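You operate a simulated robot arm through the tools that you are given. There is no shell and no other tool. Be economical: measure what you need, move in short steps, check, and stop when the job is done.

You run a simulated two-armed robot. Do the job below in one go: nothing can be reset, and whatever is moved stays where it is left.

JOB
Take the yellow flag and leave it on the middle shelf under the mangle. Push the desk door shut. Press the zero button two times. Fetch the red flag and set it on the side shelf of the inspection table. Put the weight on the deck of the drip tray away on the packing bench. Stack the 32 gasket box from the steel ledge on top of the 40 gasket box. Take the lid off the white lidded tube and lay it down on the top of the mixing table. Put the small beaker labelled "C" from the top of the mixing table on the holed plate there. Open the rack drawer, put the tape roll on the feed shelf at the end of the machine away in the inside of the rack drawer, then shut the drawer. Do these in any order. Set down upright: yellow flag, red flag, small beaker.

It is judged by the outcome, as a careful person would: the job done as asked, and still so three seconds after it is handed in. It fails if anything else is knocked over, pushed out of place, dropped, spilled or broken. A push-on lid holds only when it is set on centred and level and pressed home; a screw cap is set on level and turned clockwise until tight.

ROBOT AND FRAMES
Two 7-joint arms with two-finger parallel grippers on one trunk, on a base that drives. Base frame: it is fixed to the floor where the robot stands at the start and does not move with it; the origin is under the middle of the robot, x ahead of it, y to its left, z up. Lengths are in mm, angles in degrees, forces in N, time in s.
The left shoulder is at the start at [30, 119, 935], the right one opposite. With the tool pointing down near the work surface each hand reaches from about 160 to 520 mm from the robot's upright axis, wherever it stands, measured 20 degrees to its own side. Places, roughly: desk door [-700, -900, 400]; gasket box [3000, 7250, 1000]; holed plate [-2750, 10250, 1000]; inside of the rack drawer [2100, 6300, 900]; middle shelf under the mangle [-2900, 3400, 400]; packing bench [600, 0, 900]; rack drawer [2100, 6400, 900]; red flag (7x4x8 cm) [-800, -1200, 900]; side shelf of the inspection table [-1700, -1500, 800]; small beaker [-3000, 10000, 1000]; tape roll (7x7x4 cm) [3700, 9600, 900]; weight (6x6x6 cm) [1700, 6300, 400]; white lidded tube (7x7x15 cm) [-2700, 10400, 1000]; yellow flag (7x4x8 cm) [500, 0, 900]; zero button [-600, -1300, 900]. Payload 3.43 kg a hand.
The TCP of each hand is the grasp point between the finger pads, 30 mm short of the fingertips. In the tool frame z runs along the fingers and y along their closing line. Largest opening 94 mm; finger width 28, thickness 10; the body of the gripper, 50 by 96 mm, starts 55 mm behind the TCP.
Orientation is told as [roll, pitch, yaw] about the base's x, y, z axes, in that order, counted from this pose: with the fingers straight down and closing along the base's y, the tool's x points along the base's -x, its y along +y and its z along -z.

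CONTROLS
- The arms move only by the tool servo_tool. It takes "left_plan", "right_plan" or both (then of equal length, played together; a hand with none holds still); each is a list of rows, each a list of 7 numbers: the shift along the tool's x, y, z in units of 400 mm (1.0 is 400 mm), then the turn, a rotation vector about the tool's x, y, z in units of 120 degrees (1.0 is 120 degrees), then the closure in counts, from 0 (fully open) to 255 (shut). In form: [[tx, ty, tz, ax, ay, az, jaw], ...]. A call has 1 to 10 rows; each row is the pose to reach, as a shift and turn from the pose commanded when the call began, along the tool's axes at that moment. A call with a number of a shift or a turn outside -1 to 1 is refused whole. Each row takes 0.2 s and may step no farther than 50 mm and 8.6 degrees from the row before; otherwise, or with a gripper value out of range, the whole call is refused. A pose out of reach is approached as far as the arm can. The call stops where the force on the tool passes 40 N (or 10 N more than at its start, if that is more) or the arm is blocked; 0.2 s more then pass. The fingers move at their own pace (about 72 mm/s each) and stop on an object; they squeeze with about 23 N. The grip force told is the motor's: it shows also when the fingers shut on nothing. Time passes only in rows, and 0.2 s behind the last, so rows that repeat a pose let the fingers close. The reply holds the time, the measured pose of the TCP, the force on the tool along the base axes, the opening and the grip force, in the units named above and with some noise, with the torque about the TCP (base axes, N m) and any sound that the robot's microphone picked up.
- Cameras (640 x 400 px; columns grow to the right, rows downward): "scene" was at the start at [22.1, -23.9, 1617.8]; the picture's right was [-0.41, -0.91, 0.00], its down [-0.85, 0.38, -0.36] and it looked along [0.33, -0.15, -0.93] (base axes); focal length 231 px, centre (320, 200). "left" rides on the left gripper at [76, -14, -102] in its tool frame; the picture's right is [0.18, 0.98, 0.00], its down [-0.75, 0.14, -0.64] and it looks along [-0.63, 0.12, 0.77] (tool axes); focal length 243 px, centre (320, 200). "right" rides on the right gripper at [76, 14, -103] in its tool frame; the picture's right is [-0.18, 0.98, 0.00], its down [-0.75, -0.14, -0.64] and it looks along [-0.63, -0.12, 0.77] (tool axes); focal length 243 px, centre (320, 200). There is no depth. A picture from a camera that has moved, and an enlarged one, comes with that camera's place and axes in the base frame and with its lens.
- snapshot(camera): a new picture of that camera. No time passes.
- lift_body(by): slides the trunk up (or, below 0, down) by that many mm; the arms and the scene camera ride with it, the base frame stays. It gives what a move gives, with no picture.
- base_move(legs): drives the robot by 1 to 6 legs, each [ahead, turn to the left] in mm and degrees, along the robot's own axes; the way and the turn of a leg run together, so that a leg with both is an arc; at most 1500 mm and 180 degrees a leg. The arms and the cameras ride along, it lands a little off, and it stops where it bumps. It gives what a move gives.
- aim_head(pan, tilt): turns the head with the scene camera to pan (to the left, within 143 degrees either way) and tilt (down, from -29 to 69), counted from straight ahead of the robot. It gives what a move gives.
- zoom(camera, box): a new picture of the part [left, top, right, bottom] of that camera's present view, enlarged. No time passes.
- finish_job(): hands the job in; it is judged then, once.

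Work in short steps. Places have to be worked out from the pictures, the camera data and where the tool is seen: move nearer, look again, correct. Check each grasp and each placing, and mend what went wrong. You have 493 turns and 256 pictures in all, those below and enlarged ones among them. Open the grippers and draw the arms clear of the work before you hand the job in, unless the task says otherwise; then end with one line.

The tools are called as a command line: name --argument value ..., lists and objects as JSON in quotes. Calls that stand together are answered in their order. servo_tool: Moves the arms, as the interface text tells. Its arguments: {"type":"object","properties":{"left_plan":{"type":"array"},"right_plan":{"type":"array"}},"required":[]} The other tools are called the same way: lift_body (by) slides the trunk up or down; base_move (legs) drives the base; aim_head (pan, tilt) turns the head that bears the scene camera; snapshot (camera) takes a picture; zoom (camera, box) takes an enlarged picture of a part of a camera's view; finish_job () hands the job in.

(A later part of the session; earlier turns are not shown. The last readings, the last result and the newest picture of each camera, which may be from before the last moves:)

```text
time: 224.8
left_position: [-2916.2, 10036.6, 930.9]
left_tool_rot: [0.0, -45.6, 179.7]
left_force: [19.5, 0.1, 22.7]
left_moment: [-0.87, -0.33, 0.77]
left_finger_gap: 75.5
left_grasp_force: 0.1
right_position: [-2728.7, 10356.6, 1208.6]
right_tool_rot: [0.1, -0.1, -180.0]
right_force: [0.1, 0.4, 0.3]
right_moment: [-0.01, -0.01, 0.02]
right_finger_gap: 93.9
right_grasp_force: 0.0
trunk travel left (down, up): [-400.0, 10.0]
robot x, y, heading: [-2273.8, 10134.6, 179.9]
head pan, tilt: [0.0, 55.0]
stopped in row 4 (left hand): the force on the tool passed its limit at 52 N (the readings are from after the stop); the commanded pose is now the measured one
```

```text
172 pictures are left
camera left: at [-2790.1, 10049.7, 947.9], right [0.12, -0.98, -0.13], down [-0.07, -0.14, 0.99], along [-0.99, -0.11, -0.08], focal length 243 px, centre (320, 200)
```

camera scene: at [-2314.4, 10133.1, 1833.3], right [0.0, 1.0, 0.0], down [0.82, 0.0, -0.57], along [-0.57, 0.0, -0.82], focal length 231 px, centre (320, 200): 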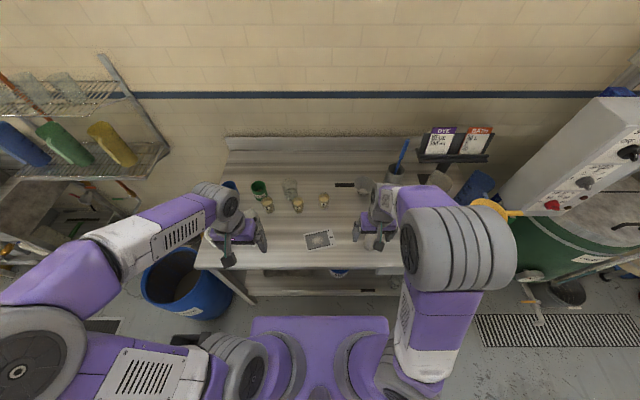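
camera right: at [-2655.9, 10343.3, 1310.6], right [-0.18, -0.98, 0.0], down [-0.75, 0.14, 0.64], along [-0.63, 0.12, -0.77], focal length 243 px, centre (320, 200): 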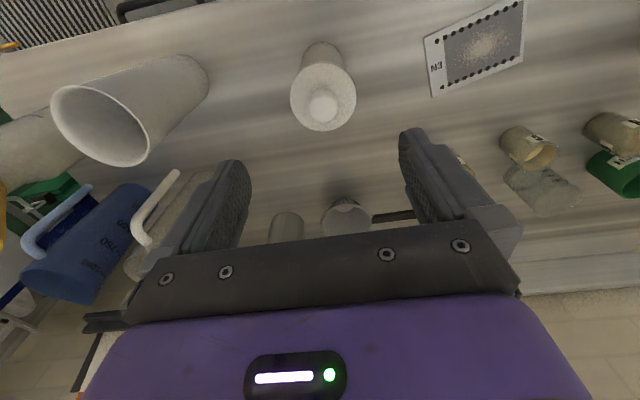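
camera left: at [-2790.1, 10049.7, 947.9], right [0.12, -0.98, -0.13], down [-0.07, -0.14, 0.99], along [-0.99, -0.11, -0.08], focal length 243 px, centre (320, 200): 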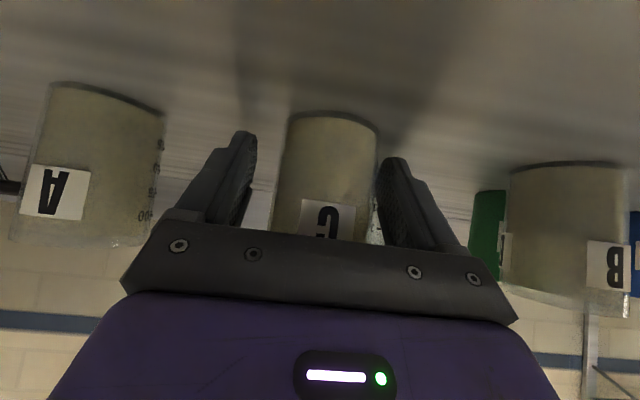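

The hand met resistance along its axis (palm near the beaker rim). Back off 5 mm and look before closing.

servo_tool --left_plan '[[0, 0, -0.0125, 0, 0, 0, 49], [0, 0, -0.0125, 0, 0, 0, 49]]'

zoom --camera "left" --box '[180, 80, 480, 270]'

zoom --camera "scene" --box '[250, 160, 350, 240]'

```text
time: 225.4
left_position: [-2916.8, 10036.3, 930.4]
left_tool_rot: [0.0, -45.5, 179.8]
left_force: [-2.0, 3.5, 10.3]
left_moment: [-0.04, 0.23, -0.22]
left_finger_gap: 74.9
left_grasp_force: 0.0
right_position: [-2731.9, 10355.7, 1208.0]
right_tool_rot: [0.0, -0.2, -179.9]
right_force: [0.8, 0.0, 0.0]
right_moment: [0.03, 0.0, -0.01]
right_finger_gap: 94.0
right_grasp_force: 0.1
trunk travel left (down, up): [-400.0, 10.0]
robot x, y, heading: [-2274.6, 10134.6, 179.8]
head pan, tilt: [0.0, 55.0]
```

```text
2.11 times, centred on (330, 175) of left
camera zoom: at [-2790.2, 10049.5, 948.4], right [0.13, -0.98, -0.13], down [-0.07, -0.14, 0.99], along [-0.99, -0.11, -0.09], focal length 511 px, centre (299, 253)
```

zoom: 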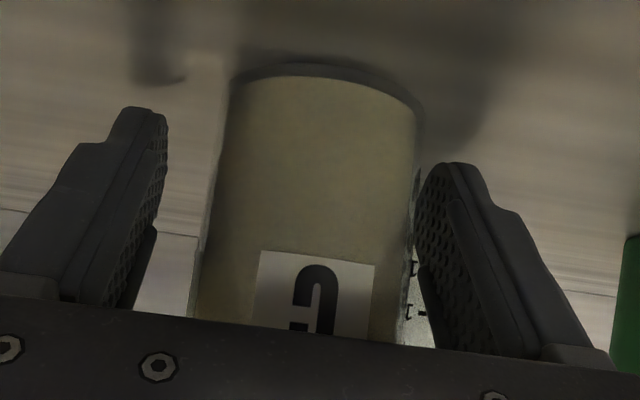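

```text
5.00 times, centred on (300, 200) of scene
camera zoom: at [-2312.9, 10133.8, 1833.2], right [0.0, 1.0, 0.0], down [0.82, 0.0, -0.57], along [-0.57, 0.0, -0.82], focal length 1156 px, centre (420, 200)
```

zoom: 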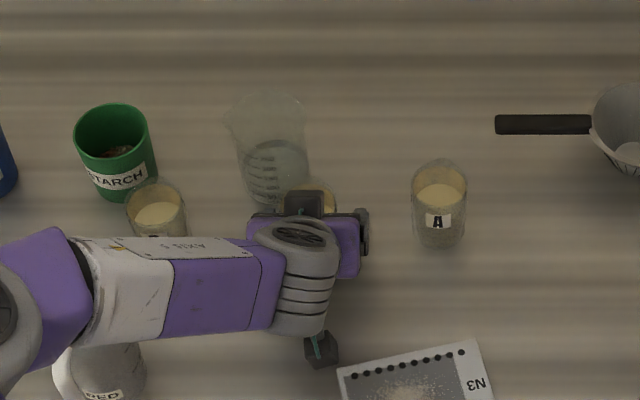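

The reading hasn't freed; perhaps a fingertip touches the table. Raise straight up 8 mm and see whether the force goes.

servo_tool --left_plan '[[-0.007, 0, -0.007, 0, 0, 0, 49], [-0.014, 0, -0.014, 0, 0, 0, 49], [-0.014, 0, -0.014, 0, 0, 0, 49]]'

zoom --camera "left" --box '[180, 80, 480, 270]'

```text
time: 226.2
left_position: [-2916.5, 10035.6, 936.0]
left_tool_rot: [-0.1, -45.2, 179.9]
left_force: [0.2, -0.2, 0.7]
left_moment: [0.02, -0.03, -0.01]
left_finger_gap: 76.3
left_grasp_force: 0.1
right_position: [-2732.6, 10356.5, 1208.5]
right_tool_rot: [0.0, 0.0, -179.9]
right_force: [0.9, 0.5, -0.3]
right_moment: [-0.01, 0.02, -0.04]
right_finger_gap: 94.1
right_grasp_force: 0.1
trunk travel left (down, up): [-400.0, 10.0]
robot x, y, heading: [-2272.8, 10135.9, 179.9]
head pan, tilt: [0.0, 55.0]
```

```text
2.11 times, centred on (330, 175) of left
camera zoom: at [-2790.3, 10048.8, 954.6], right [0.13, -0.98, -0.13], down [-0.08, -0.14, 0.99], along [-0.99, -0.12, -0.09], focal length 511 px, centre (299, 253)
```

zoom: 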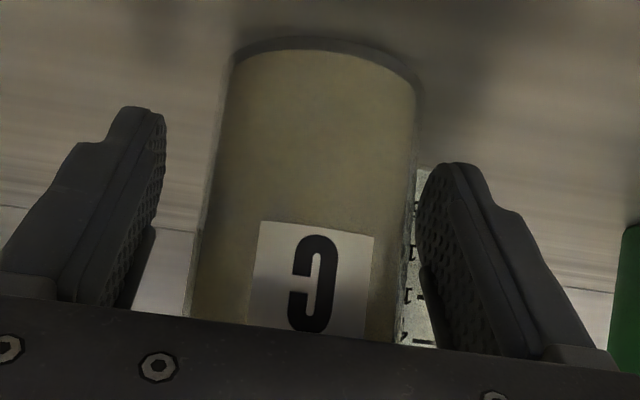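

Free at z 936. Shift 5 mm to centre on the beaker and close.

servo_tool --left_plan '[[0, 0.0125, 0, 0, 0, 0, 49], [0, 0.0125, 0, 0, 0, 0, 110], [0, 0.0125, 0, 0, 0, 0, 255], [0, 0.0125, 0, 0, 0, 0, 255], [0, 0.0125, 0, 0, 0, 0, 255]]'

snapshot --camera "left"

```text
time: 227.4
left_position: [-2916.0, 10029.6, 937.2]
left_tool_rot: [0.0, -45.2, 179.8]
left_force: [0.3, 0.1, 0.4]
left_moment: [0.01, -0.02, 0.01]
left_finger_gap: 54.7
left_grasp_force: 22.7
right_position: [-2732.0, 10356.2, 1207.1]
right_tool_rot: [0.0, 0.1, -179.9]
right_force: [0.6, -0.6, -0.6]
right_moment: [0.01, -0.01, -0.01]
right_finger_gap: 94.2
right_grasp_force: 0.2
trunk travel left (down, up): [-400.0, 10.0]
robot x, y, heading: [-2269.6, 10135.1, 179.8]
head pan, tilt: [0.0, 55.0]
```

```text
168 pictures are left
camera left: at [-2789.9, 10043.8, 955.1], right [0.13, -0.98, -0.13], down [-0.07, -0.14, 0.99], along [-0.99, -0.12, -0.09], focal length 243 px, centre (320, 200)
```

left: 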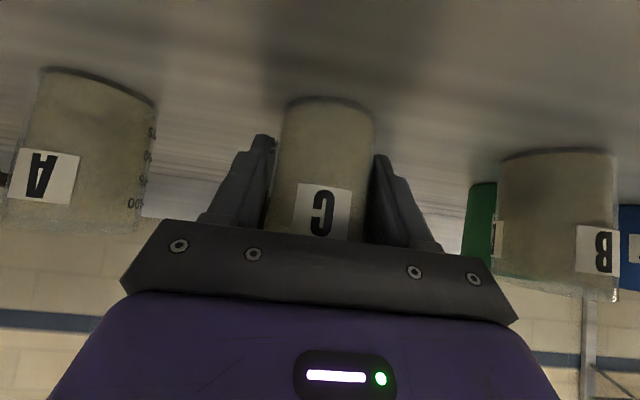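

Gripped at 54.7 mm. Lift straight up 60 mm.

servo_tool --left_plan '[[-0.0265, 0, -0.0265, 0, 0, 0, 255], [-0.053, 0, -0.053, 0, 0, 0, 255], [-0.0795, 0, -0.0795, 0, 0, 0, 255], [-0.106, 0, -0.106, 0, 0, 0, 255]]'

snapshot --camera "left"

zoom --camera "scene" --box '[240, 160, 360, 260]'

```text
time: 228.4
left_position: [-2915.2, 10030.8, 997.7]
left_tool_rot: [0.1, -45.3, 179.8]
left_force: [0.2, 0.2, -1.2]
left_moment: [0.03, 0.0, 0.02]
left_finger_gap: 54.3
left_grasp_force: 22.4
right_position: [-2732.0, 10356.0, 1207.6]
right_tool_rot: [0.0, 0.0, -179.9]
right_force: [0.6, 0.1, -0.3]
right_moment: [0.01, -0.03, -0.03]
right_finger_gap: 93.9
right_grasp_force: 0.0
trunk travel left (down, up): [-400.0, 10.0]
robot x, y, heading: [-2271.1, 10137.9, 179.9]
head pan, tilt: [0.0, 55.0]
```

```text
167 pictures are left
camera left: at [-2788.6, 10044.3, 1016.1], right [0.13, -0.98, -0.13], down [-0.07, -0.14, 0.99], along [-0.99, -0.11, -0.09], focal length 243 px, centre (320, 200)
```

left: 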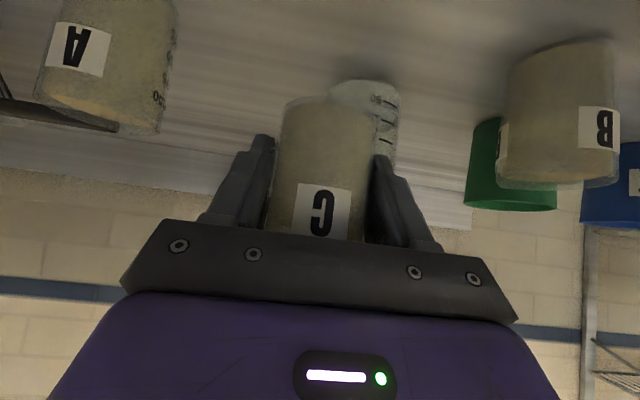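

```text
4.00 times, centred on (300, 210) of scene
camera zoom: at [-2313.6, 10133.0, 1833.2], right [0.0, 1.0, 0.0], down [0.82, 0.0, -0.57], along [-0.57, 0.0, -0.82], focal length 925 px, centre (400, 160)
```

zoom: 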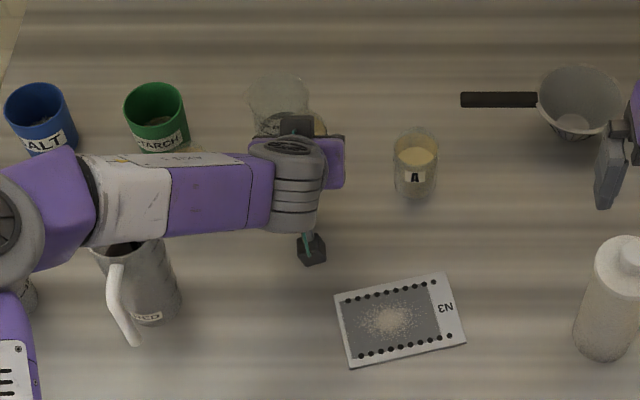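

Beaker C held upright. Move it back and over to above the plate (centre ≈ [-2755, 10134]).

servo_tool --left_plan '[[0.07, 0, -0.07, 0, 0, 0, 255], [0.14, 0, -0.14, 0, 0, 0, 255], [0.21, -0.05, -0.21, 0, 0, 0, 255], [0.27, -0.12, -0.27, 0, 0, 0, 255], [0.293, -0.19, -0.293, 0, 0, 0, 255], [0.293, -0.2575, -0.293, 0, 0, 0, 255], [0.293, -0.2575, -0.293, 0, 0, 0, 255]]'

snapshot --camera "left"

zoom --camera "scene" --box '[260, 190, 380, 280]'

```text
time: 230.0
left_position: [-2751.1, 10130.9, 997.9]
left_tool_rot: [-0.1, -45.3, 179.9]
left_force: [0.0, 0.5, -1.1]
left_moment: [-0.01, 0.0, 0.02]
left_finger_gap: 54.5
left_grasp_force: 23.3
right_position: [-2732.3, 10355.4, 1207.9]
right_tool_rot: [0.0, 0.0, -179.9]
right_force: [0.5, -0.2, -0.6]
right_moment: [0.05, 0.02, 0.02]
right_finger_gap: 93.8
right_grasp_force: 0.1
trunk travel left (down, up): [-400.0, 10.0]
robot x, y, heading: [-2272.5, 10131.4, 180.2]
head pan, tilt: [0.0, 55.0]
```

```text
165 pictures are left
camera left: at [-2624.8, 10144.3, 1015.0], right [0.13, -0.98, -0.13], down [-0.07, -0.14, 0.99], along [-0.99, -0.12, -0.09], focal length 243 px, centre (320, 200)
```

left: 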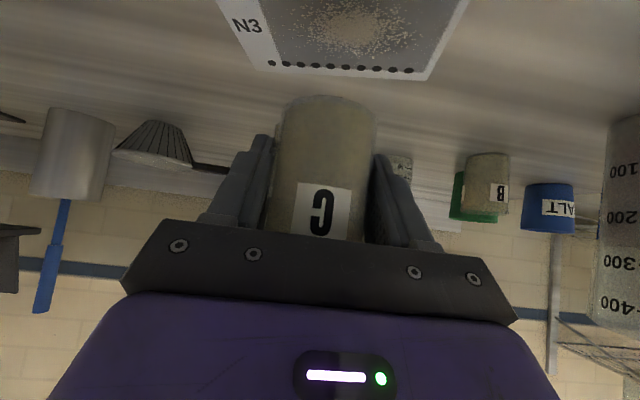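

```text
4.44 times, centred on (320, 235) of scene
camera zoom: at [-2313.8, 10132.1, 1833.2], right [0.0, 1.0, 0.0], down [0.82, 0.0, -0.57], along [-0.57, 0.0, -0.82], focal length 1028 px, centre (320, 44)
```

zoom: 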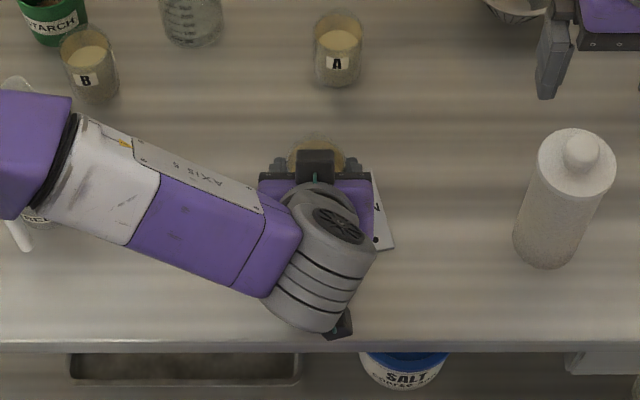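

Plate centre averages to about [-2763, 10131]. Move 8 mm forward and lower to about 8 mm above the plate.

servo_tool --left_plan '[[0.012, 0, 0.04, 0, 0, 0, 255], [0.0385, 0, 0.0665, 0, 0, 0, 255], [0.0655, 0, 0.0935, 0, 0, 0, 255]]'

snapshot --camera "left"

```text
time: 230.8
left_position: [-2759.4, 10131.8, 951.7]
left_tool_rot: [0.0, -45.1, 179.8]
left_force: [-0.4, -0.1, -1.2]
left_moment: [0.02, 0.0, 0.03]
left_finger_gap: 54.4
left_grasp_force: 23.2
right_position: [-2733.4, 10356.6, 1208.1]
right_tool_rot: [0.0, -0.1, -179.8]
right_force: [-0.2, -0.3, 0.0]
right_moment: [0.04, 0.04, 0.0]
right_finger_gap: 94.0
right_grasp_force: 0.1
trunk travel left (down, up): [-400.0, 10.0]
robot x, y, heading: [-2273.6, 10136.3, 179.9]
head pan, tilt: [0.0, 55.0]
```

```text
163 pictures are left
camera left: at [-2632.4, 10145.2, 969.8], right [0.13, -0.98, -0.13], down [-0.08, -0.14, 0.99], along [-0.99, -0.11, -0.09], focal length 243 px, centre (320, 200)
```

left: 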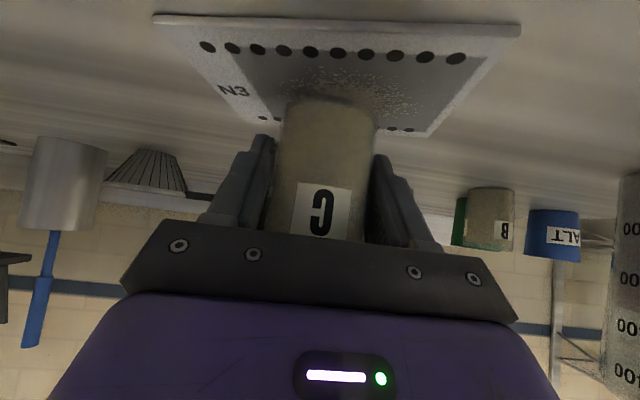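

Geometry now shows the table is at z≈897 and the plate centre at about [-2754, 10132]; move back 11 mm and lower in 2 mm steps until contact.

servo_tool --left_plan '[[0.0195, 0, -0.0195, 0, 0, 0, 255], [0.0265, 0, -0.0125, 0, 0, 0, 255], [0.03, 0, -0.009, 0, 0, 0, 255], [0.0335, 0, -0.0055, 0, 0, 0, 255], [0.037, 0, -0.002, 0, 0, 0, 255]]'

zoom --camera "left" --box '[120, 0, 520, 250]'

```text
time: 232.0
left_position: [-2747.5, 10132.2, 941.5]
left_tool_rot: [0.0, -45.3, 179.9]
left_force: [0.3, 0.5, -1.1]
left_moment: [0.02, -0.02, 0.03]
left_finger_gap: 54.4
left_grasp_force: 22.6
right_position: [-2732.4, 10356.7, 1207.8]
right_tool_rot: [0.0, -0.1, -179.8]
right_force: [-0.3, -0.2, -0.5]
right_moment: [0.0, -0.02, 0.02]
right_finger_gap: 94.1
right_grasp_force: 0.0
trunk travel left (down, up): [-400.0, 10.0]
robot x, y, heading: [-2272.3, 10130.5, 179.8]
head pan, tilt: [0.0, 55.0]
```

```text
1.60 times, centred on (320, 125) of left
camera zoom: at [-2620.7, 10146.3, 959.4], right [0.13, -0.98, -0.13], down [-0.07, -0.14, 0.99], along [-0.99, -0.12, -0.09], focal length 388 px, centre (320, 320)
```

zoom: 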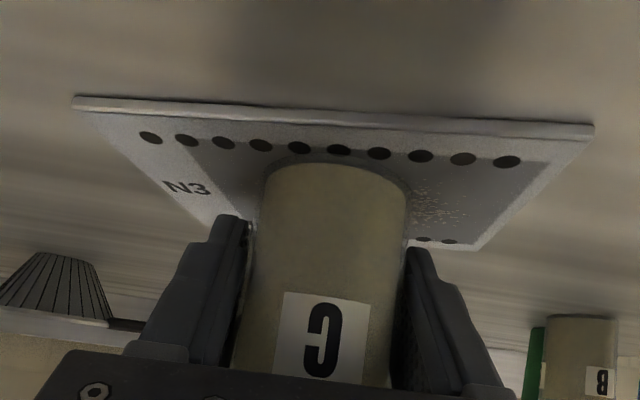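

Beaker axis and plate centre now coincide (≈−2757). Continue lowering until contact.

servo_tool --left_plan '[[0.0027, 0, 0.0027, 0, 0, 0, 255], [0.0053, 0, 0.0053, 0, 0, 0, 255], [0.008, 0, 0.008, 0, 0, 0, 255]]'

```text
time: 232.8
left_position: [-2746.9, 10133.5, 939.8]
left_tool_rot: [-0.1, -45.6, 180.0]
left_force: [2.9, -2.6, 20.1]
left_moment: [0.16, 0.05, -0.16]
left_finger_gap: 54.5
left_grasp_force: 23.3
right_position: [-2732.4, 10356.5, 1208.2]
right_tool_rot: [0.0, -0.1, -179.9]
right_force: [-0.5, -0.4, -0.3]
right_moment: [0.02, 0.0, -0.01]
right_finger_gap: 93.9
right_grasp_force: 0.0
trunk travel left (down, up): [-400.0, 10.0]
robot x, y, heading: [-2272.7, 10134.4, 180.0]
head pan, tilt: [0.0, 55.0]
```

Contact. Ease 1.5 mm, open, and retreat along the tool axis.

servo_tool --left_plan '[[-0.003, 0, -0.003, 0, 0, 0, 255], [-0.003, 0, -0.003, 0, 0, 0, 80], [-0.003, 0, -0.003, 0, 0, 0, 40], [-0.003, 0, -0.003, 0, 0, 0, 40], [-0.003, 0, -0.05, 0, 0, 0, 40], [-0.003, 0, -0.15, 0, 0, 0, 40], [-0.003, 0, -0.25, 0, 0, 0, 40], [-0.003, 0, -0.35, 0, 0, 0, 40]]'

snapshot --camera "left"

zoom --camera "scene" --box '[260, 190, 380, 280]'

```text
time: 234.6
left_position: [-2647.2, 10132.3, 1036.2]
left_tool_rot: [0.0, -45.4, 179.9]
left_force: [-0.1, -0.5, -0.8]
left_moment: [-0.01, -0.01, -0.01]
left_finger_gap: 79.1
left_grasp_force: 0.1
right_position: [-2731.1, 10356.1, 1208.0]
right_tool_rot: [-0.1, 0.0, -179.9]
right_force: [-0.1, 0.1, 0.2]
right_moment: [0.02, 0.03, 0.03]
right_finger_gap: 93.9
right_grasp_force: 0.0
trunk travel left (down, up): [-400.0, 10.0]
robot x, y, heading: [-2271.7, 10137.1, 180.0]
head pan, tilt: [0.0, 55.0]
```

```text
161 pictures are left
camera left: at [-2521.3, 10145.9, 1054.2], right [0.13, -0.98, -0.13], down [-0.07, -0.14, 0.99], along [-0.99, -0.12, -0.09], focal length 243 px, centre (320, 200)
```

left: 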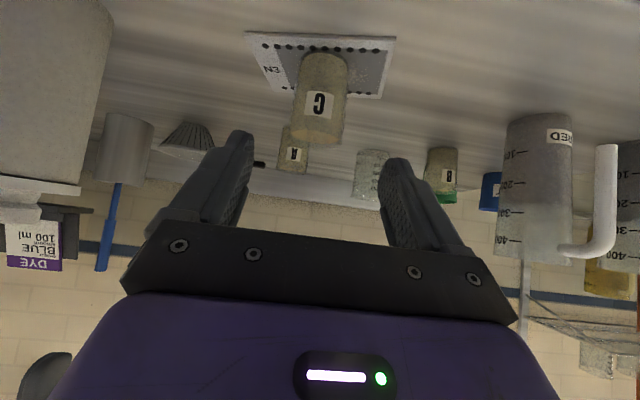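

```text
4.44 times, centred on (320, 235) of scene
camera zoom: at [-2312.8, 10133.4, 1833.3], right [0.0, 1.0, 0.0], down [0.82, 0.0, -0.57], along [-0.57, 0.0, -0.82], focal length 1028 px, centre (320, 44)
```

zoom: 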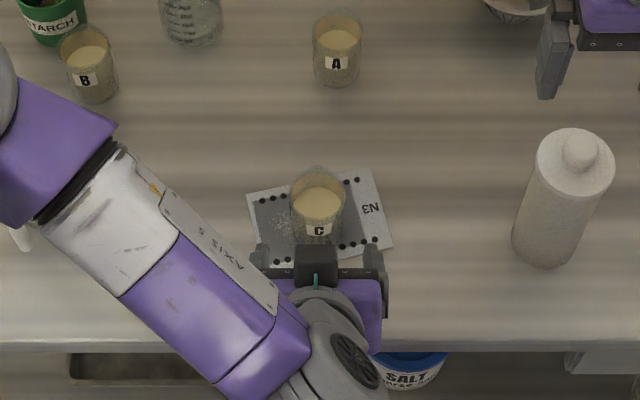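

Beaker C stands on the plate. Now swing the left hand to hold the tube body from the left-front: yaw 45° to the right, at a pre-grasp point 110 mm from the tube.

servo_tool --left_plan '[[0, -0.065, 0.01, 0.0445, 0, 0.0438, 40], [0, -0.131, 0.02, 0.089, 0, 0.0877, 0], [0, -0.196, 0.03, 0.1335, 0, 0.1315, 0], [0, -0.262, 0.04, 0.178, 0, 0.1753, 0], [0, -0.327, 0.05, 0.2225, 0, 0.2192, 0], [-0.001, -0.3925, 0.058, 0.267, 0, 0.263, 0]]'

servo_tool --left_plan '[[0, 0, 0, 0, -0.0625, 0, 0], [0, 0, 0, 0, -0.125, 0, 0]]'

snapshot --camera "left"

snapshot --camera "scene"

```text
time: 236.0
left_position: [-2666.1, 10290.1, 1019.9]
left_tool_rot: [-0.2, -45.2, 134.7]
left_force: [0.1, 0.2, -0.7]
left_moment: [0.02, -0.02, 0.0]
left_finger_gap: 94.2
left_grasp_force: 0.0
right_position: [-2732.7, 10356.7, 1207.7]
right_tool_rot: [0.0, 0.0, -179.9]
right_force: [0.0, 0.7, -0.1]
right_moment: [0.0, -0.02, -0.01]
right_finger_gap: 93.9
right_grasp_force: 0.2
trunk travel left (down, up): [-400.0, 10.0]
robot x, y, heading: [-2277.6, 10133.7, 180.0]
head pan, tilt: [0.0, 55.0]
```

```text
time: 236.6
left_position: [-2668.2, 10292.6, 1029.4]
left_tool_rot: [-1.7, -54.8, 134.5]
left_force: [-0.2, -0.1, 1.5]
left_moment: [-0.03, 0.02, -0.01]
left_finger_gap: 93.9
left_grasp_force: 0.0
left hand out of reach, approached as far as the arm can: row 2
right_position: [-2731.0, 10356.3, 1208.0]
right_tool_rot: [0.0, -0.2, -180.0]
right_force: [0.5, -1.1, -0.8]
right_moment: [0.0, 0.02, -0.03]
right_finger_gap: 94.0
right_grasp_force: 0.1
trunk travel left (down, up): [-400.0, 10.0]
robot x, y, heading: [-2270.1, 10136.3, 179.9]
head pan, tilt: [0.0, 55.0]
```

```text
159 pictures are left
camera left: at [-2570.9, 10208.8, 1026.2], right [-0.64, -0.75, -0.17], down [-0.05, -0.17, 0.98], along [-0.76, 0.64, 0.07], focal length 243 px, centre (320, 200)
```

left: 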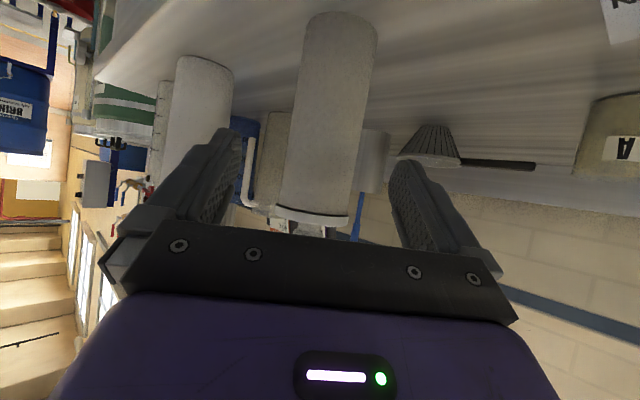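

```text
158 pictures are left
camera scene: at [-2312.8, 10133.5, 1833.2], right [0.0, 1.0, 0.0], down [0.82, 0.0, -0.57], along [-0.57, 0.0, -0.82], focal length 231 px, centre (320, 200)
```

scene: 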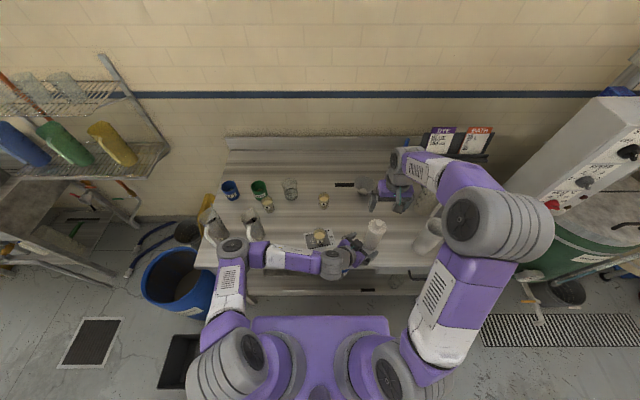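

The wrist reached its limit at pitch −55°, which is good enough; forearm passes well above beaker C. Advance halfway toward the tube and check.

servo_tool --left_plan '[[-0.005, 0.003, 0.05, 0, 0.02, 0, 0], [-0.009, 0.005, 0.1, 0, 0.04, 0, 0], [-0.012, 0.005, 0.15, 0, 0.04, 0, 0]]'

snapshot --camera "left"

snapshot --camera "right"

```text
time: 237.4
left_position: [-2706.4, 10330.1, 999.0]
left_tool_rot: [-1.5, -49.8, 134.2]
left_force: [-0.3, 0.5, -1.3]
left_moment: [-0.02, 0.02, 0.01]
left_finger_gap: 94.1
left_grasp_force: 0.0
right_position: [-2733.0, 10356.2, 1206.3]
right_tool_rot: [0.1, 0.0, -179.9]
right_force: [0.7, 0.6, -0.4]
right_moment: [0.0, -0.01, 0.0]
right_finger_gap: 94.0
right_grasp_force: 0.1
trunk travel left (down, up): [-400.0, 10.0]
robot x, y, heading: [-2276.3, 10135.6, 179.9]
head pan, tilt: [0.0, 55.0]
```

```text
157 pictures are left
camera left: at [-2607.5, 10246.4, 1006.6], right [-0.64, -0.76, -0.16], down [-0.11, -0.11, 0.99], along [-0.76, 0.65, -0.01], focal length 243 px, centre (320, 200)
```

left: 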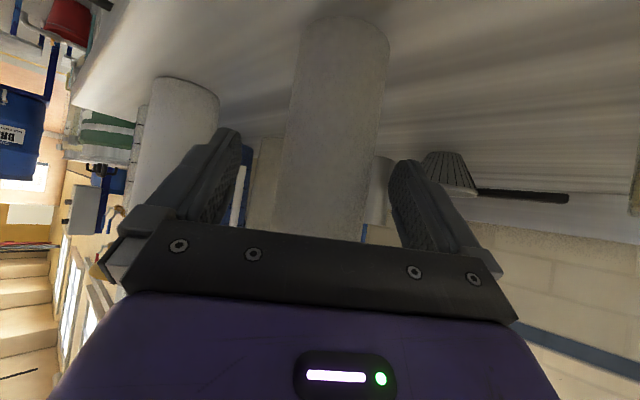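

```text
156 pictures are left
camera right: at [-2656.4, 10343.6, 1310.0], right [-0.18, -0.98, 0.0], down [-0.75, 0.14, 0.64], along [-0.63, 0.12, -0.77], focal length 243 px, centre (320, 200)
```

right: 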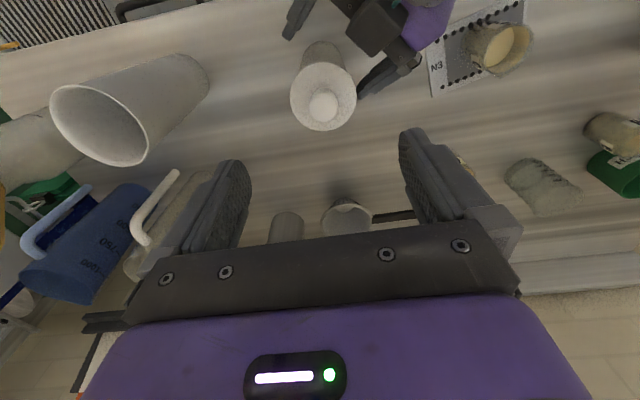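

Aligned. Advance the rest and close on the tube body.

servo_tool --left_plan '[[-0.001, 0, 0.037, 0, 0, 0, 0], [-0.003, 0, 0.073, 0, 0, 0, 0], [-0.004, 0, 0.1095, 0, 0, 0, 0], [-0.004, 0, 0.1095, 0, 0, 0, 70], [-0.004, 0, 0.1095, 0, 0, 0, 255], [-0.004, 0, 0.1095, 0, 0, 0, 255], [-0.004, 0, 0.1095, 0, 0, 0, 255]]'

snapshot --camera "left"

snapshot --camera "right"

```text
time: 239.0
left_position: [-2726.5, 10352.9, 971.3]
left_tool_rot: [-1.5, -49.7, 134.2]
left_force: [-0.9, -0.6, -0.4]
left_moment: [0.03, 0.01, 0.02]
left_finger_gap: 63.0
left_grasp_force: 22.8
right_position: [-2731.9, 10356.9, 1207.6]
right_tool_rot: [0.0, 0.0, -179.9]
right_force: [-0.7, -0.2, -0.7]
right_moment: [-0.03, 0.02, 0.01]
right_finger_gap: 94.0
right_grasp_force: 0.1
trunk travel left (down, up): [-400.0, 10.0]
robot x, y, heading: [-2275.4, 10130.6, 179.9]
head pan, tilt: [0.0, 55.0]
```

```text
155 pictures are left
camera left: at [-2630.4, 10270.0, 979.1], right [-0.64, -0.76, -0.16], down [-0.11, -0.11, 0.99], along [-0.76, 0.65, -0.01], focal length 243 px, centre (320, 200)
```

left: 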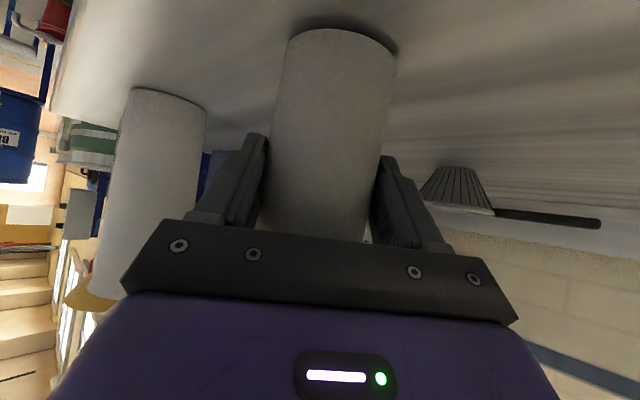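

```text
154 pictures are left
camera right: at [-2656.1, 10343.3, 1310.2], right [-0.18, -0.98, 0.0], down [-0.75, 0.14, 0.64], along [-0.63, 0.12, -0.77], focal length 243 px, centre (320, 200)
```

right: 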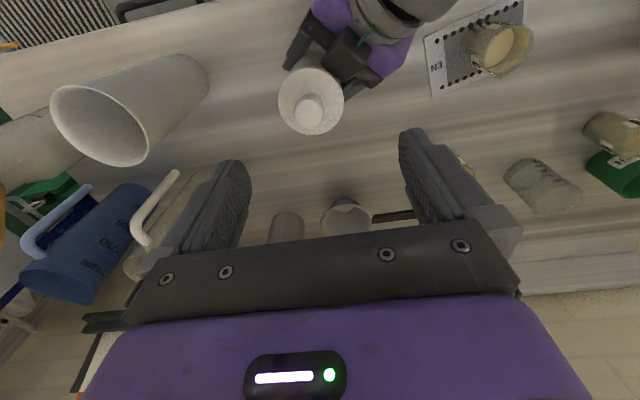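

The left hand holds the body (63 mm); the tube shifted about 10 mm toward +y, lid now at about [-2736, 10367]. Lid rim spans z≈1046–1057. Bring the right hand over it and look.

servo_tool --right_plan '[[-0.011, -0.026, 0.1, 0, 0, 0, 0], [-0.011, -0.026, 0.2, 0, 0, 0, 0], [-0.011, -0.026, 0.27, 0, 0, 0, 0]]'

snapshot --camera "right"

```text
time: 239.8
left_position: [-2729.3, 10353.7, 970.8]
left_tool_rot: [-1.5, -49.8, 134.2]
left_force: [0.8, 0.2, 0.1]
left_moment: [0.03, 0.01, -0.06]
left_finger_gap: 62.8
left_grasp_force: 22.7
right_position: [-2737.0, 10366.4, 1098.7]
right_tool_rot: [0.1, 0.0, -179.9]
right_force: [-0.8, -0.1, 0.5]
right_moment: [0.03, -0.03, 0.01]
right_finger_gap: 94.0
right_grasp_force: 0.0
trunk travel left (down, up): [-400.0, 10.0]
robot x, y, heading: [-2272.1, 10133.8, 180.0]
head pan, tilt: [0.0, 55.0]
```

```text
153 pictures are left
camera right: at [-2660.8, 10352.7, 1201.1], right [-0.18, -0.98, 0.0], down [-0.75, 0.14, 0.64], along [-0.63, 0.12, -0.77], focal length 243 px, centre (320, 200)
```

right: 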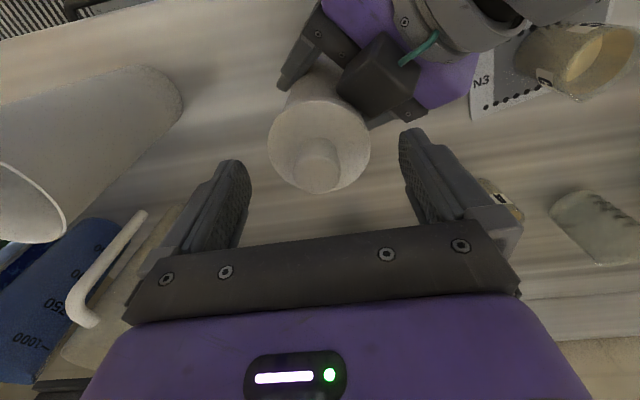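

The cable box of the left gripper sits close to where the −y finger would descend. Raise 40 mm, rotate the right tool 50° so its fingers come down on free sides.

servo_tool --right_plan '[[0, 0, -0.1, 0, 0, 0, 0], [0, 0, -0.1, 0, 0, 0.07, 0], [0, 0, -0.1, 0, 0, 0.14, 0], [0, 0, -0.1, 0, 0, 0.21, 0], [0, 0, -0.1, 0, 0, 0.28, 0], [0, 0, -0.1, 0, 0, 0.35, 0], [0, 0, -0.1, 0, 0, 0.4167, 0]]'

snapshot --camera "right"

zoom --camera "scene" --box '[320, 180, 440, 280]'

```text
time: 241.4
left_position: [-2727.8, 10353.5, 971.3]
left_tool_rot: [-1.6, -49.8, 134.2]
left_force: [-0.2, 0.4, -0.6]
left_moment: [-0.02, 0.0, 0.03]
left_finger_gap: 62.6
left_grasp_force: 23.5
right_position: [-2737.3, 10365.6, 1139.6]
right_tool_rot: [0.0, 0.0, 129.9]
right_force: [0.0, 0.1, -0.1]
right_moment: [0.0, 0.01, 0.05]
right_finger_gap: 93.6
right_grasp_force: 0.0
trunk travel left (down, up): [-400.0, 10.0]
robot x, y, heading: [-2273.8, 10135.3, 179.9]
head pan, tilt: [0.0, 55.0]
```

```text
152 pictures are left
camera right: at [-2699.1, 10299.6, 1242.3], right [-0.87, -0.49, 0.0], down [-0.38, 0.67, 0.64], along [-0.31, 0.56, -0.77], focal length 243 px, centre (320, 200)
```

right: 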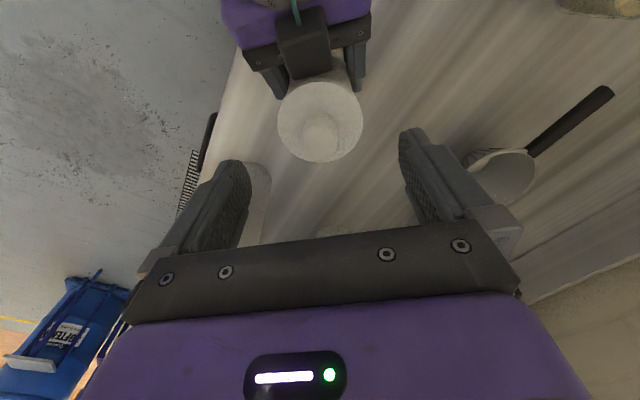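

```text
4.00 times, centred on (380, 230) of scene
camera zoom: at [-2314.0, 10132.9, 1833.2], right [0.0, 1.0, 0.0], down [0.82, 0.0, -0.57], along [-0.57, 0.0, -0.82], focal length 925 px, centre (80, 80)
```

zoom: 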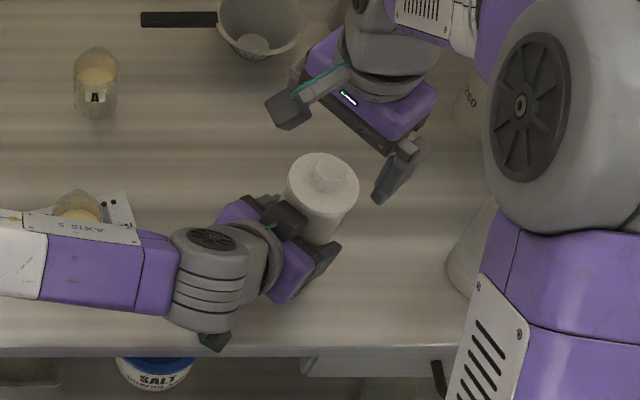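

Right fingers now face free sides. Descend to TCP z≈1078 and close on the lid rim.

servo_tool --right_plan '[[0.0095, 0, 0.06, 0, 0, 0, 0], [0.0095, 0, 0.12, 0, 0, 0, 0], [0.0095, 0, 0.153, 0, 0, 0, 0], [0.0095, 0, 0.153, 0, 0, 0, 255], [0.0095, 0, 0.153, 0, 0, 0, 255], [0.0095, 0, 0.153, 0, 0, 0, 255]]'

snapshot --camera "right"

```text
time: 242.8
left_position: [-2726.9, 10354.2, 971.1]
left_tool_rot: [-1.4, -49.8, 134.1]
left_force: [-0.2, 0.4, 0.0]
left_moment: [0.0, -0.01, -0.01]
left_finger_gap: 62.4
left_grasp_force: 23.2
right_position: [-2734.0, 10363.7, 1077.3]
right_tool_rot: [0.0, -0.1, 130.1]
right_force: [0.6, 0.3, -0.4]
right_moment: [-0.03, 0.01, -0.02]
right_finger_gap: 64.1
right_grasp_force: 23.4
trunk travel left (down, up): [-400.0, 10.0]
robot x, y, heading: [-2273.3, 10137.0, 180.0]
head pan, tilt: [0.0, 55.0]
heard: snap
```

```text
150 pictures are left
camera right: at [-2696.6, 10297.3, 1181.0], right [-0.87, -0.49, 0.0], down [-0.38, 0.67, 0.64], along [-0.32, 0.56, -0.77], focal length 243 px, centre (320, 200)
```

right: 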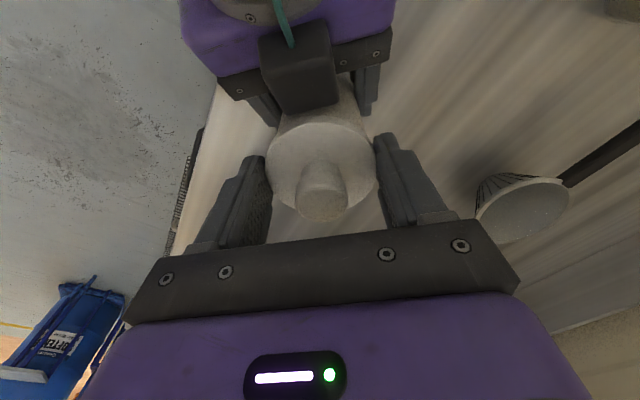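

A snap was heard — the lid may have come loose already. Pull up slowly while the left holds.

servo_tool --right_plan '[[0, 0, -0.005, 0, 0, 0, 255], [0, 0, -0.01, 0, 0, 0, 255], [0, 0, -0.015, 0, 0, 0, 255], [0, 0, -0.02, 0, 0, 0, 255], [0, 0, -0.03, 0, 0, 0, 255], [0, 0, -0.05, 0, 0, 0, 255], [0, 0, -0.075, 0, 0, 0, 255]]'

snapshot --camera "right"

```text
time: 244.4
left_position: [-2727.4, 10353.6, 971.0]
left_tool_rot: [-1.5, -49.8, 134.3]
left_force: [-0.2, -0.4, 0.2]
left_moment: [0.01, -0.01, 0.01]
left_finger_gap: 62.1
left_grasp_force: 23.5
right_position: [-2733.9, 10364.3, 1108.3]
right_tool_rot: [0.1, 0.1, 130.1]
right_force: [0.4, 0.3, 0.0]
right_moment: [0.0, -0.03, 0.01]
right_finger_gap: 64.1
right_grasp_force: 23.1
trunk travel left (down, up): [-400.0, 10.0]
robot x, y, heading: [-2274.0, 10133.6, 179.9]
head pan, tilt: [0.0, 55.0]
```

```text
149 pictures are left
camera right: at [-2695.7, 10297.6, 1211.2], right [-0.87, -0.49, 0.0], down [-0.38, 0.67, 0.64], along [-0.32, 0.56, -0.77], focal length 243 px, centre (320, 200)
```

right: 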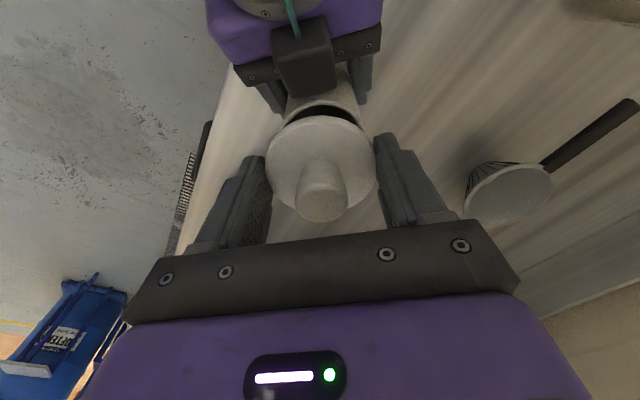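

The lid is off (tube mouth visible). Lift the lid 60 mm, then open the left hand and back it away from the tube.

servo_tool --right_plan '[[0, 0, -0.075, 0, 0, 0, 255], [0, 0, -0.15, 0, 0, 0, 255], [0, 0, -0.15, 0, 0, 0, 255], [0, 0, -0.15, 0, 0, 0, 255], [0, 0, -0.15, 0, 0, 0, 255], [0, 0, -0.15, 0, 0, 0, 255], [0, 0, -0.15, 0, 0, 0, 255]]' --left_plan '[[0, 0, 0, 0, 0, 0, 255], [0, 0, 0, 0, 0, 0, 40], [0, 0, 0, 0, 0, 0, 0], [0, 0, 0, 0, 0, 0, 0], [0, 0, -0.07, 0, 0, 0, 0], [0, 0, -0.16, 0, 0, 0, 0], [0, 0, -0.26, 0, 0, 0, 0]]'

snapshot --camera "scene"

snapshot --camera "right"

```text
time: 246.0
left_position: [-2673.3, 10296.7, 1040.4]
left_tool_rot: [-1.5, -49.8, 134.2]
left_force: [0.8, 0.2, -1.0]
left_moment: [-0.03, 0.01, 0.0]
left_finger_gap: 93.9
left_grasp_force: 0.1
right_position: [-2734.8, 10362.2, 1168.6]
right_tool_rot: [0.0, -0.1, 130.0]
right_force: [0.3, 0.2, -0.2]
right_moment: [0.01, 0.02, 0.0]
right_finger_gap: 64.2
right_grasp_force: 22.8
trunk travel left (down, up): [-400.0, 10.0]
robot x, y, heading: [-2272.2, 10137.5, 179.7]
head pan, tilt: [0.0, 55.0]
```

```text
148 pictures are left
camera scene: at [-2313.1, 10132.3, 1833.3], right [0.0, 1.0, 0.0], down [0.82, 0.0, -0.57], along [-0.57, 0.0, -0.82], focal length 231 px, centre (320, 200)
```

scene: 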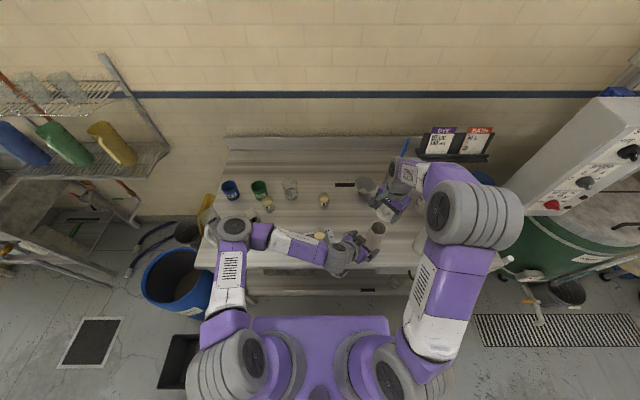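

```text
147 pictures are left
camera right: at [-2696.7, 10296.2, 1271.0], right [-0.87, -0.49, 0.0], down [-0.38, 0.67, 0.64], along [-0.32, 0.56, -0.77], focal length 243 px, centre (320, 200)
```

right: 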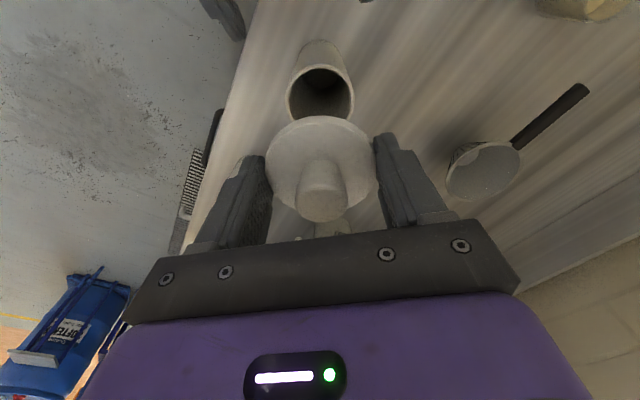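

Tube stands open. Raise the left hand and swing it back to its own side.

servo_tool --left_plan '[[-0.064, 0, -0.054, 0, 0, 0, 0], [-0.127, 0, -0.107, 0, 0, 0, 0], [-0.191, 0, -0.161, 0, 0, 0, 0]]'

servo_tool --left_plan '[[0.05, 0.057, -0.06, -0.0478, 0, -0.0403, 0], [0.1, 0.115, -0.12, -0.0955, 0, -0.0807, 0], [0.15, 0.172, -0.178, -0.143, 0, -0.121, 0], [0.2, 0.23, -0.237, -0.191, 0, -0.161, 0], [0.25, 0.287, -0.296, -0.239, 0, -0.202, 0], [0.3, 0.345, -0.355, -0.2865, 0, -0.242, 0]]'

servo_tool --right_plan '[[0.11, 0.05, 0, 0, 0, 0, 255], [0.21, 0.1, 0, 0, 0, 0, 255]]'

snapshot --camera "scene"

```text
time: 246.8
left_position: [-2674.5, 10293.7, 1138.6]
left_tool_rot: [-1.4, -49.7, 134.0]
left_force: [0.7, -0.5, 0.0]
left_moment: [0.0, 0.01, 0.01]
left_finger_gap: 94.0
left_grasp_force: 0.1
right_position: [-2735.1, 10363.7, 1168.4]
right_tool_rot: [0.0, 0.0, 130.1]
right_force: [-0.9, -0.1, 0.1]
right_moment: [-0.01, -0.03, 0.0]
right_finger_gap: 64.6
right_grasp_force: 22.8
trunk travel left (down, up): [-400.0, 10.0]
robot x, y, heading: [-2273.5, 10132.7, 179.8]
head pan, tilt: [0.0, 55.0]
```

```text
time: 248.2
left_position: [-2677.0, 10079.3, 1135.6]
left_tool_rot: [-0.9, -49.0, 179.0]
left_force: [0.1, -0.4, -0.3]
left_moment: [0.0, -0.01, 0.01]
left_finger_gap: 94.2
left_grasp_force: 0.0
left hand out of reach, approached as far as the arm can: row 5, 6
right_position: [-2733.2, 10363.6, 1168.2]
right_tool_rot: [0.0, -0.1, 130.2]
right_force: [-0.4, 0.2, 0.6]
right_moment: [0.03, -0.01, -0.01]
right_finger_gap: 64.2
right_grasp_force: 22.9
trunk travel left (down, up): [-400.0, 10.0]
robot x, y, heading: [-2271.0, 10135.6, 179.9]
head pan, tilt: [0.0, 55.0]
```

```text
time: 248.8
left_position: [-2677.2, 10078.5, 1135.5]
left_tool_rot: [-1.0, -49.0, 179.0]
left_force: [0.8, -0.2, -0.5]
left_moment: [-0.02, -0.02, 0.01]
left_finger_gap: 93.9
left_grasp_force: 0.1
right_position: [-2712.5, 10273.0, 1166.7]
right_tool_rot: [0.0, 0.0, 130.1]
right_force: [0.7, -0.2, 0.0]
right_moment: [-0.01, -0.02, 0.0]
right_finger_gap: 64.2
right_grasp_force: 22.9
trunk travel left (down, up): [-400.0, 10.0]
robot x, y, heading: [-2279.1, 10133.7, 179.6]
head pan, tilt: [0.0, 55.0]
```

```text
146 pictures are left
camera scene: at [-2313.7, 10131.8, 1833.2], right [0.0, 1.0, 0.0], down [0.82, 0.0, -0.57], along [-0.57, 0.0, -0.82], focal length 231 px, centre (320, 200)
```

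scene: 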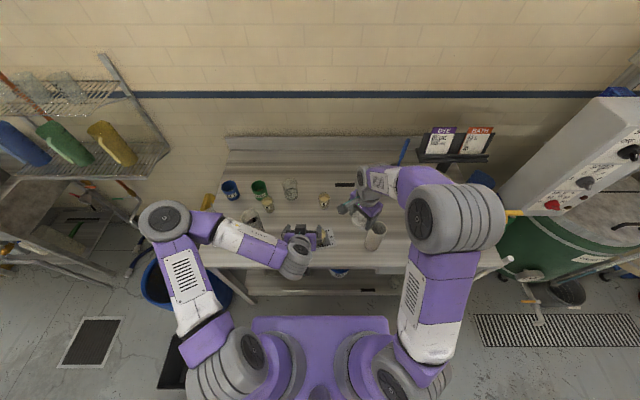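

Left is clear. View straight below the right hand, then lower the lid.

servo_tool --right_plan '[[0.02, 0, 0.1, 0, 0, 0, 255], [0.02, 0, 0.2, 0, 0, 0, 255], [0.02, 0, 0.3, 0, 0, 0, 255], [0.02, 0, 0.4, 0, 0, 0, 255], [0.02, 0, 0.49, 0, 0, 0, 255]]'

snapshot --camera "right"

zoom --camera "scene" --box '[290, 190, 410, 280]'

```text
time: 250.0
left_position: [-2677.8, 10080.3, 1135.1]
left_tool_rot: [-0.9, -48.9, 178.9]
left_force: [-0.6, 1.1, -0.1]
left_moment: [0.03, -0.03, 0.0]
left_finger_gap: 94.2
left_grasp_force: 0.0
right_position: [-2708.6, 10264.9, 972.3]
right_tool_rot: [0.1, -0.1, 130.2]
right_force: [-0.1, -0.7, -0.5]
right_moment: [0.01, -0.02, 0.01]
right_finger_gap: 64.1
right_grasp_force: 22.9
trunk travel left (down, up): [-400.0, 10.0]
robot x, y, heading: [-2275.3, 10134.1, 180.0]
head pan, tilt: [0.0, 55.0]
```

```text
145 pictures are left
camera right: at [-2670.3, 10198.7, 1075.4], right [-0.87, -0.49, 0.0], down [-0.38, 0.67, 0.64], along [-0.32, 0.56, -0.77], focal length 243 px, centre (320, 200)
```

right: 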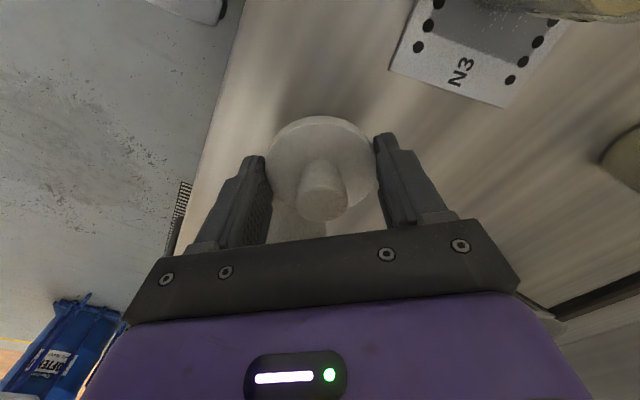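

```text
4.44 times, centred on (350, 235) of scene
camera zoom: at [-2314.6, 10133.2, 1833.2], right [0.0, 1.0, 0.0], down [0.82, 0.0, -0.57], along [-0.57, 0.0, -0.82], focal length 1028 px, centre (187, 44)
```

zoom: 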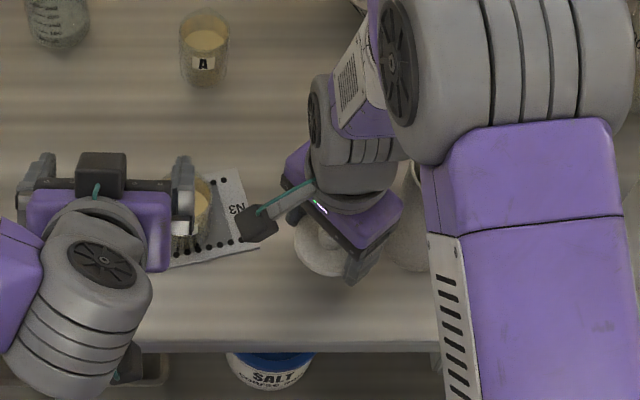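

Lower the lid gently toward the table in small steps.

servo_tool --right_plan '[[0, 0, 0.03, 0, 0, 0, 255], [0, 0, 0.06, 0, 0, 0, 255], [0, 0, 0.0675, 0, 0, 0, 255], [0, 0, 0.075, 0, 0, 0, 255], [0, 0, 0.0825, 0, 0, 0, 255]]'

snapshot --camera "right"

```text
time: 251.2
left_position: [-2678.3, 10079.3, 1135.5]
left_tool_rot: [-1.0, -49.1, 178.8]
left_force: [-0.1, 0.0, -0.1]
left_moment: [0.0, -0.03, 0.0]
left_finger_gap: 93.9
left_grasp_force: 0.0
right_position: [-2704.6, 10266.6, 940.5]
right_tool_rot: [0.2, 0.0, 130.1]
right_force: [-0.5, -0.3, 0.7]
right_moment: [0.04, -0.03, -0.01]
right_finger_gap: 64.2
right_grasp_force: 23.0
trunk travel left (down, up): [-400.0, 10.0]
robot x, y, heading: [-2272.9, 10134.3, 180.0]
head pan, tilt: [0.0, 55.0]
```

```text
143 pictures are left
camera right: at [-2668.4, 10200.5, 1042.5], right [-0.87, -0.49, 0.0], down [-0.38, 0.67, 0.64], along [-0.32, 0.56, -0.77], focal length 243 px, centre (320, 200)
```

right: 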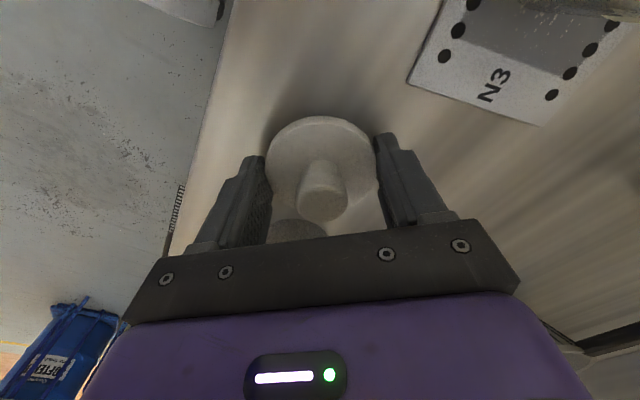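

Continue in 2 mm steps to contact.

servo_tool --right_plan '[[0, 0, 0.006, 0, 0, 0, 255], [0, 0, 0.012, 0, 0, 0, 255], [0, 0, 0.018, 0, 0, 0, 255], [0, 0, 0.023, 0, 0, 0, 255]]'

```text
time: 252.2
left_position: [-2676.5, 10079.0, 1135.5]
left_tool_rot: [-1.0, -49.1, 178.7]
left_force: [0.3, -0.1, 0.2]
left_moment: [0.0, 0.03, -0.01]
left_finger_gap: 93.9
left_grasp_force: 0.1
right_position: [-2705.5, 10267.1, 930.0]
right_tool_rot: [0.0, 0.0, 130.1]
right_force: [0.2, 0.0, 0.5]
right_moment: [-0.02, 0.03, -0.05]
right_finger_gap: 64.0
right_grasp_force: 23.0
trunk travel left (down, up): [-400.0, 10.0]
robot x, y, heading: [-2274.1, 10133.6, 179.7]
head pan, tilt: [0.0, 55.0]
```

Tips are about 3 mm above the table. Go down 1 mm at a time, then release.

servo_tool --right_plan '[[0, 0, 0.003, 0, 0, 0, 255], [0, 0, 0.006, 0, 0, 0, 255], [0, 0, 0.009, 0, 0, 0, 255]]'

```text
time: 253.0
left_position: [-2675.7, 10078.8, 1135.6]
left_tool_rot: [-1.1, -49.3, 178.8]
left_force: [-0.3, -0.5, 1.0]
left_moment: [0.01, -0.03, -0.01]
left_finger_gap: 94.2
left_grasp_force: 0.1
right_position: [-2706.9, 10267.5, 930.1]
right_tool_rot: [0.2, 0.0, 130.1]
right_force: [5.8, -0.1, 23.6]
right_moment: [0.38, -1.04, -0.02]
right_finger_gap: 64.2
right_grasp_force: 23.1
trunk travel left (down, up): [-400.0, 10.0]
robot x, y, heading: [-2274.7, 10133.0, 179.9]
head pan, tilt: [0.0, 55.0]
stopped in row 3 (right hand): the force on the tool passed its limit at 44 N (the readings are from after the stop); the commanded pose is now the measured one
```

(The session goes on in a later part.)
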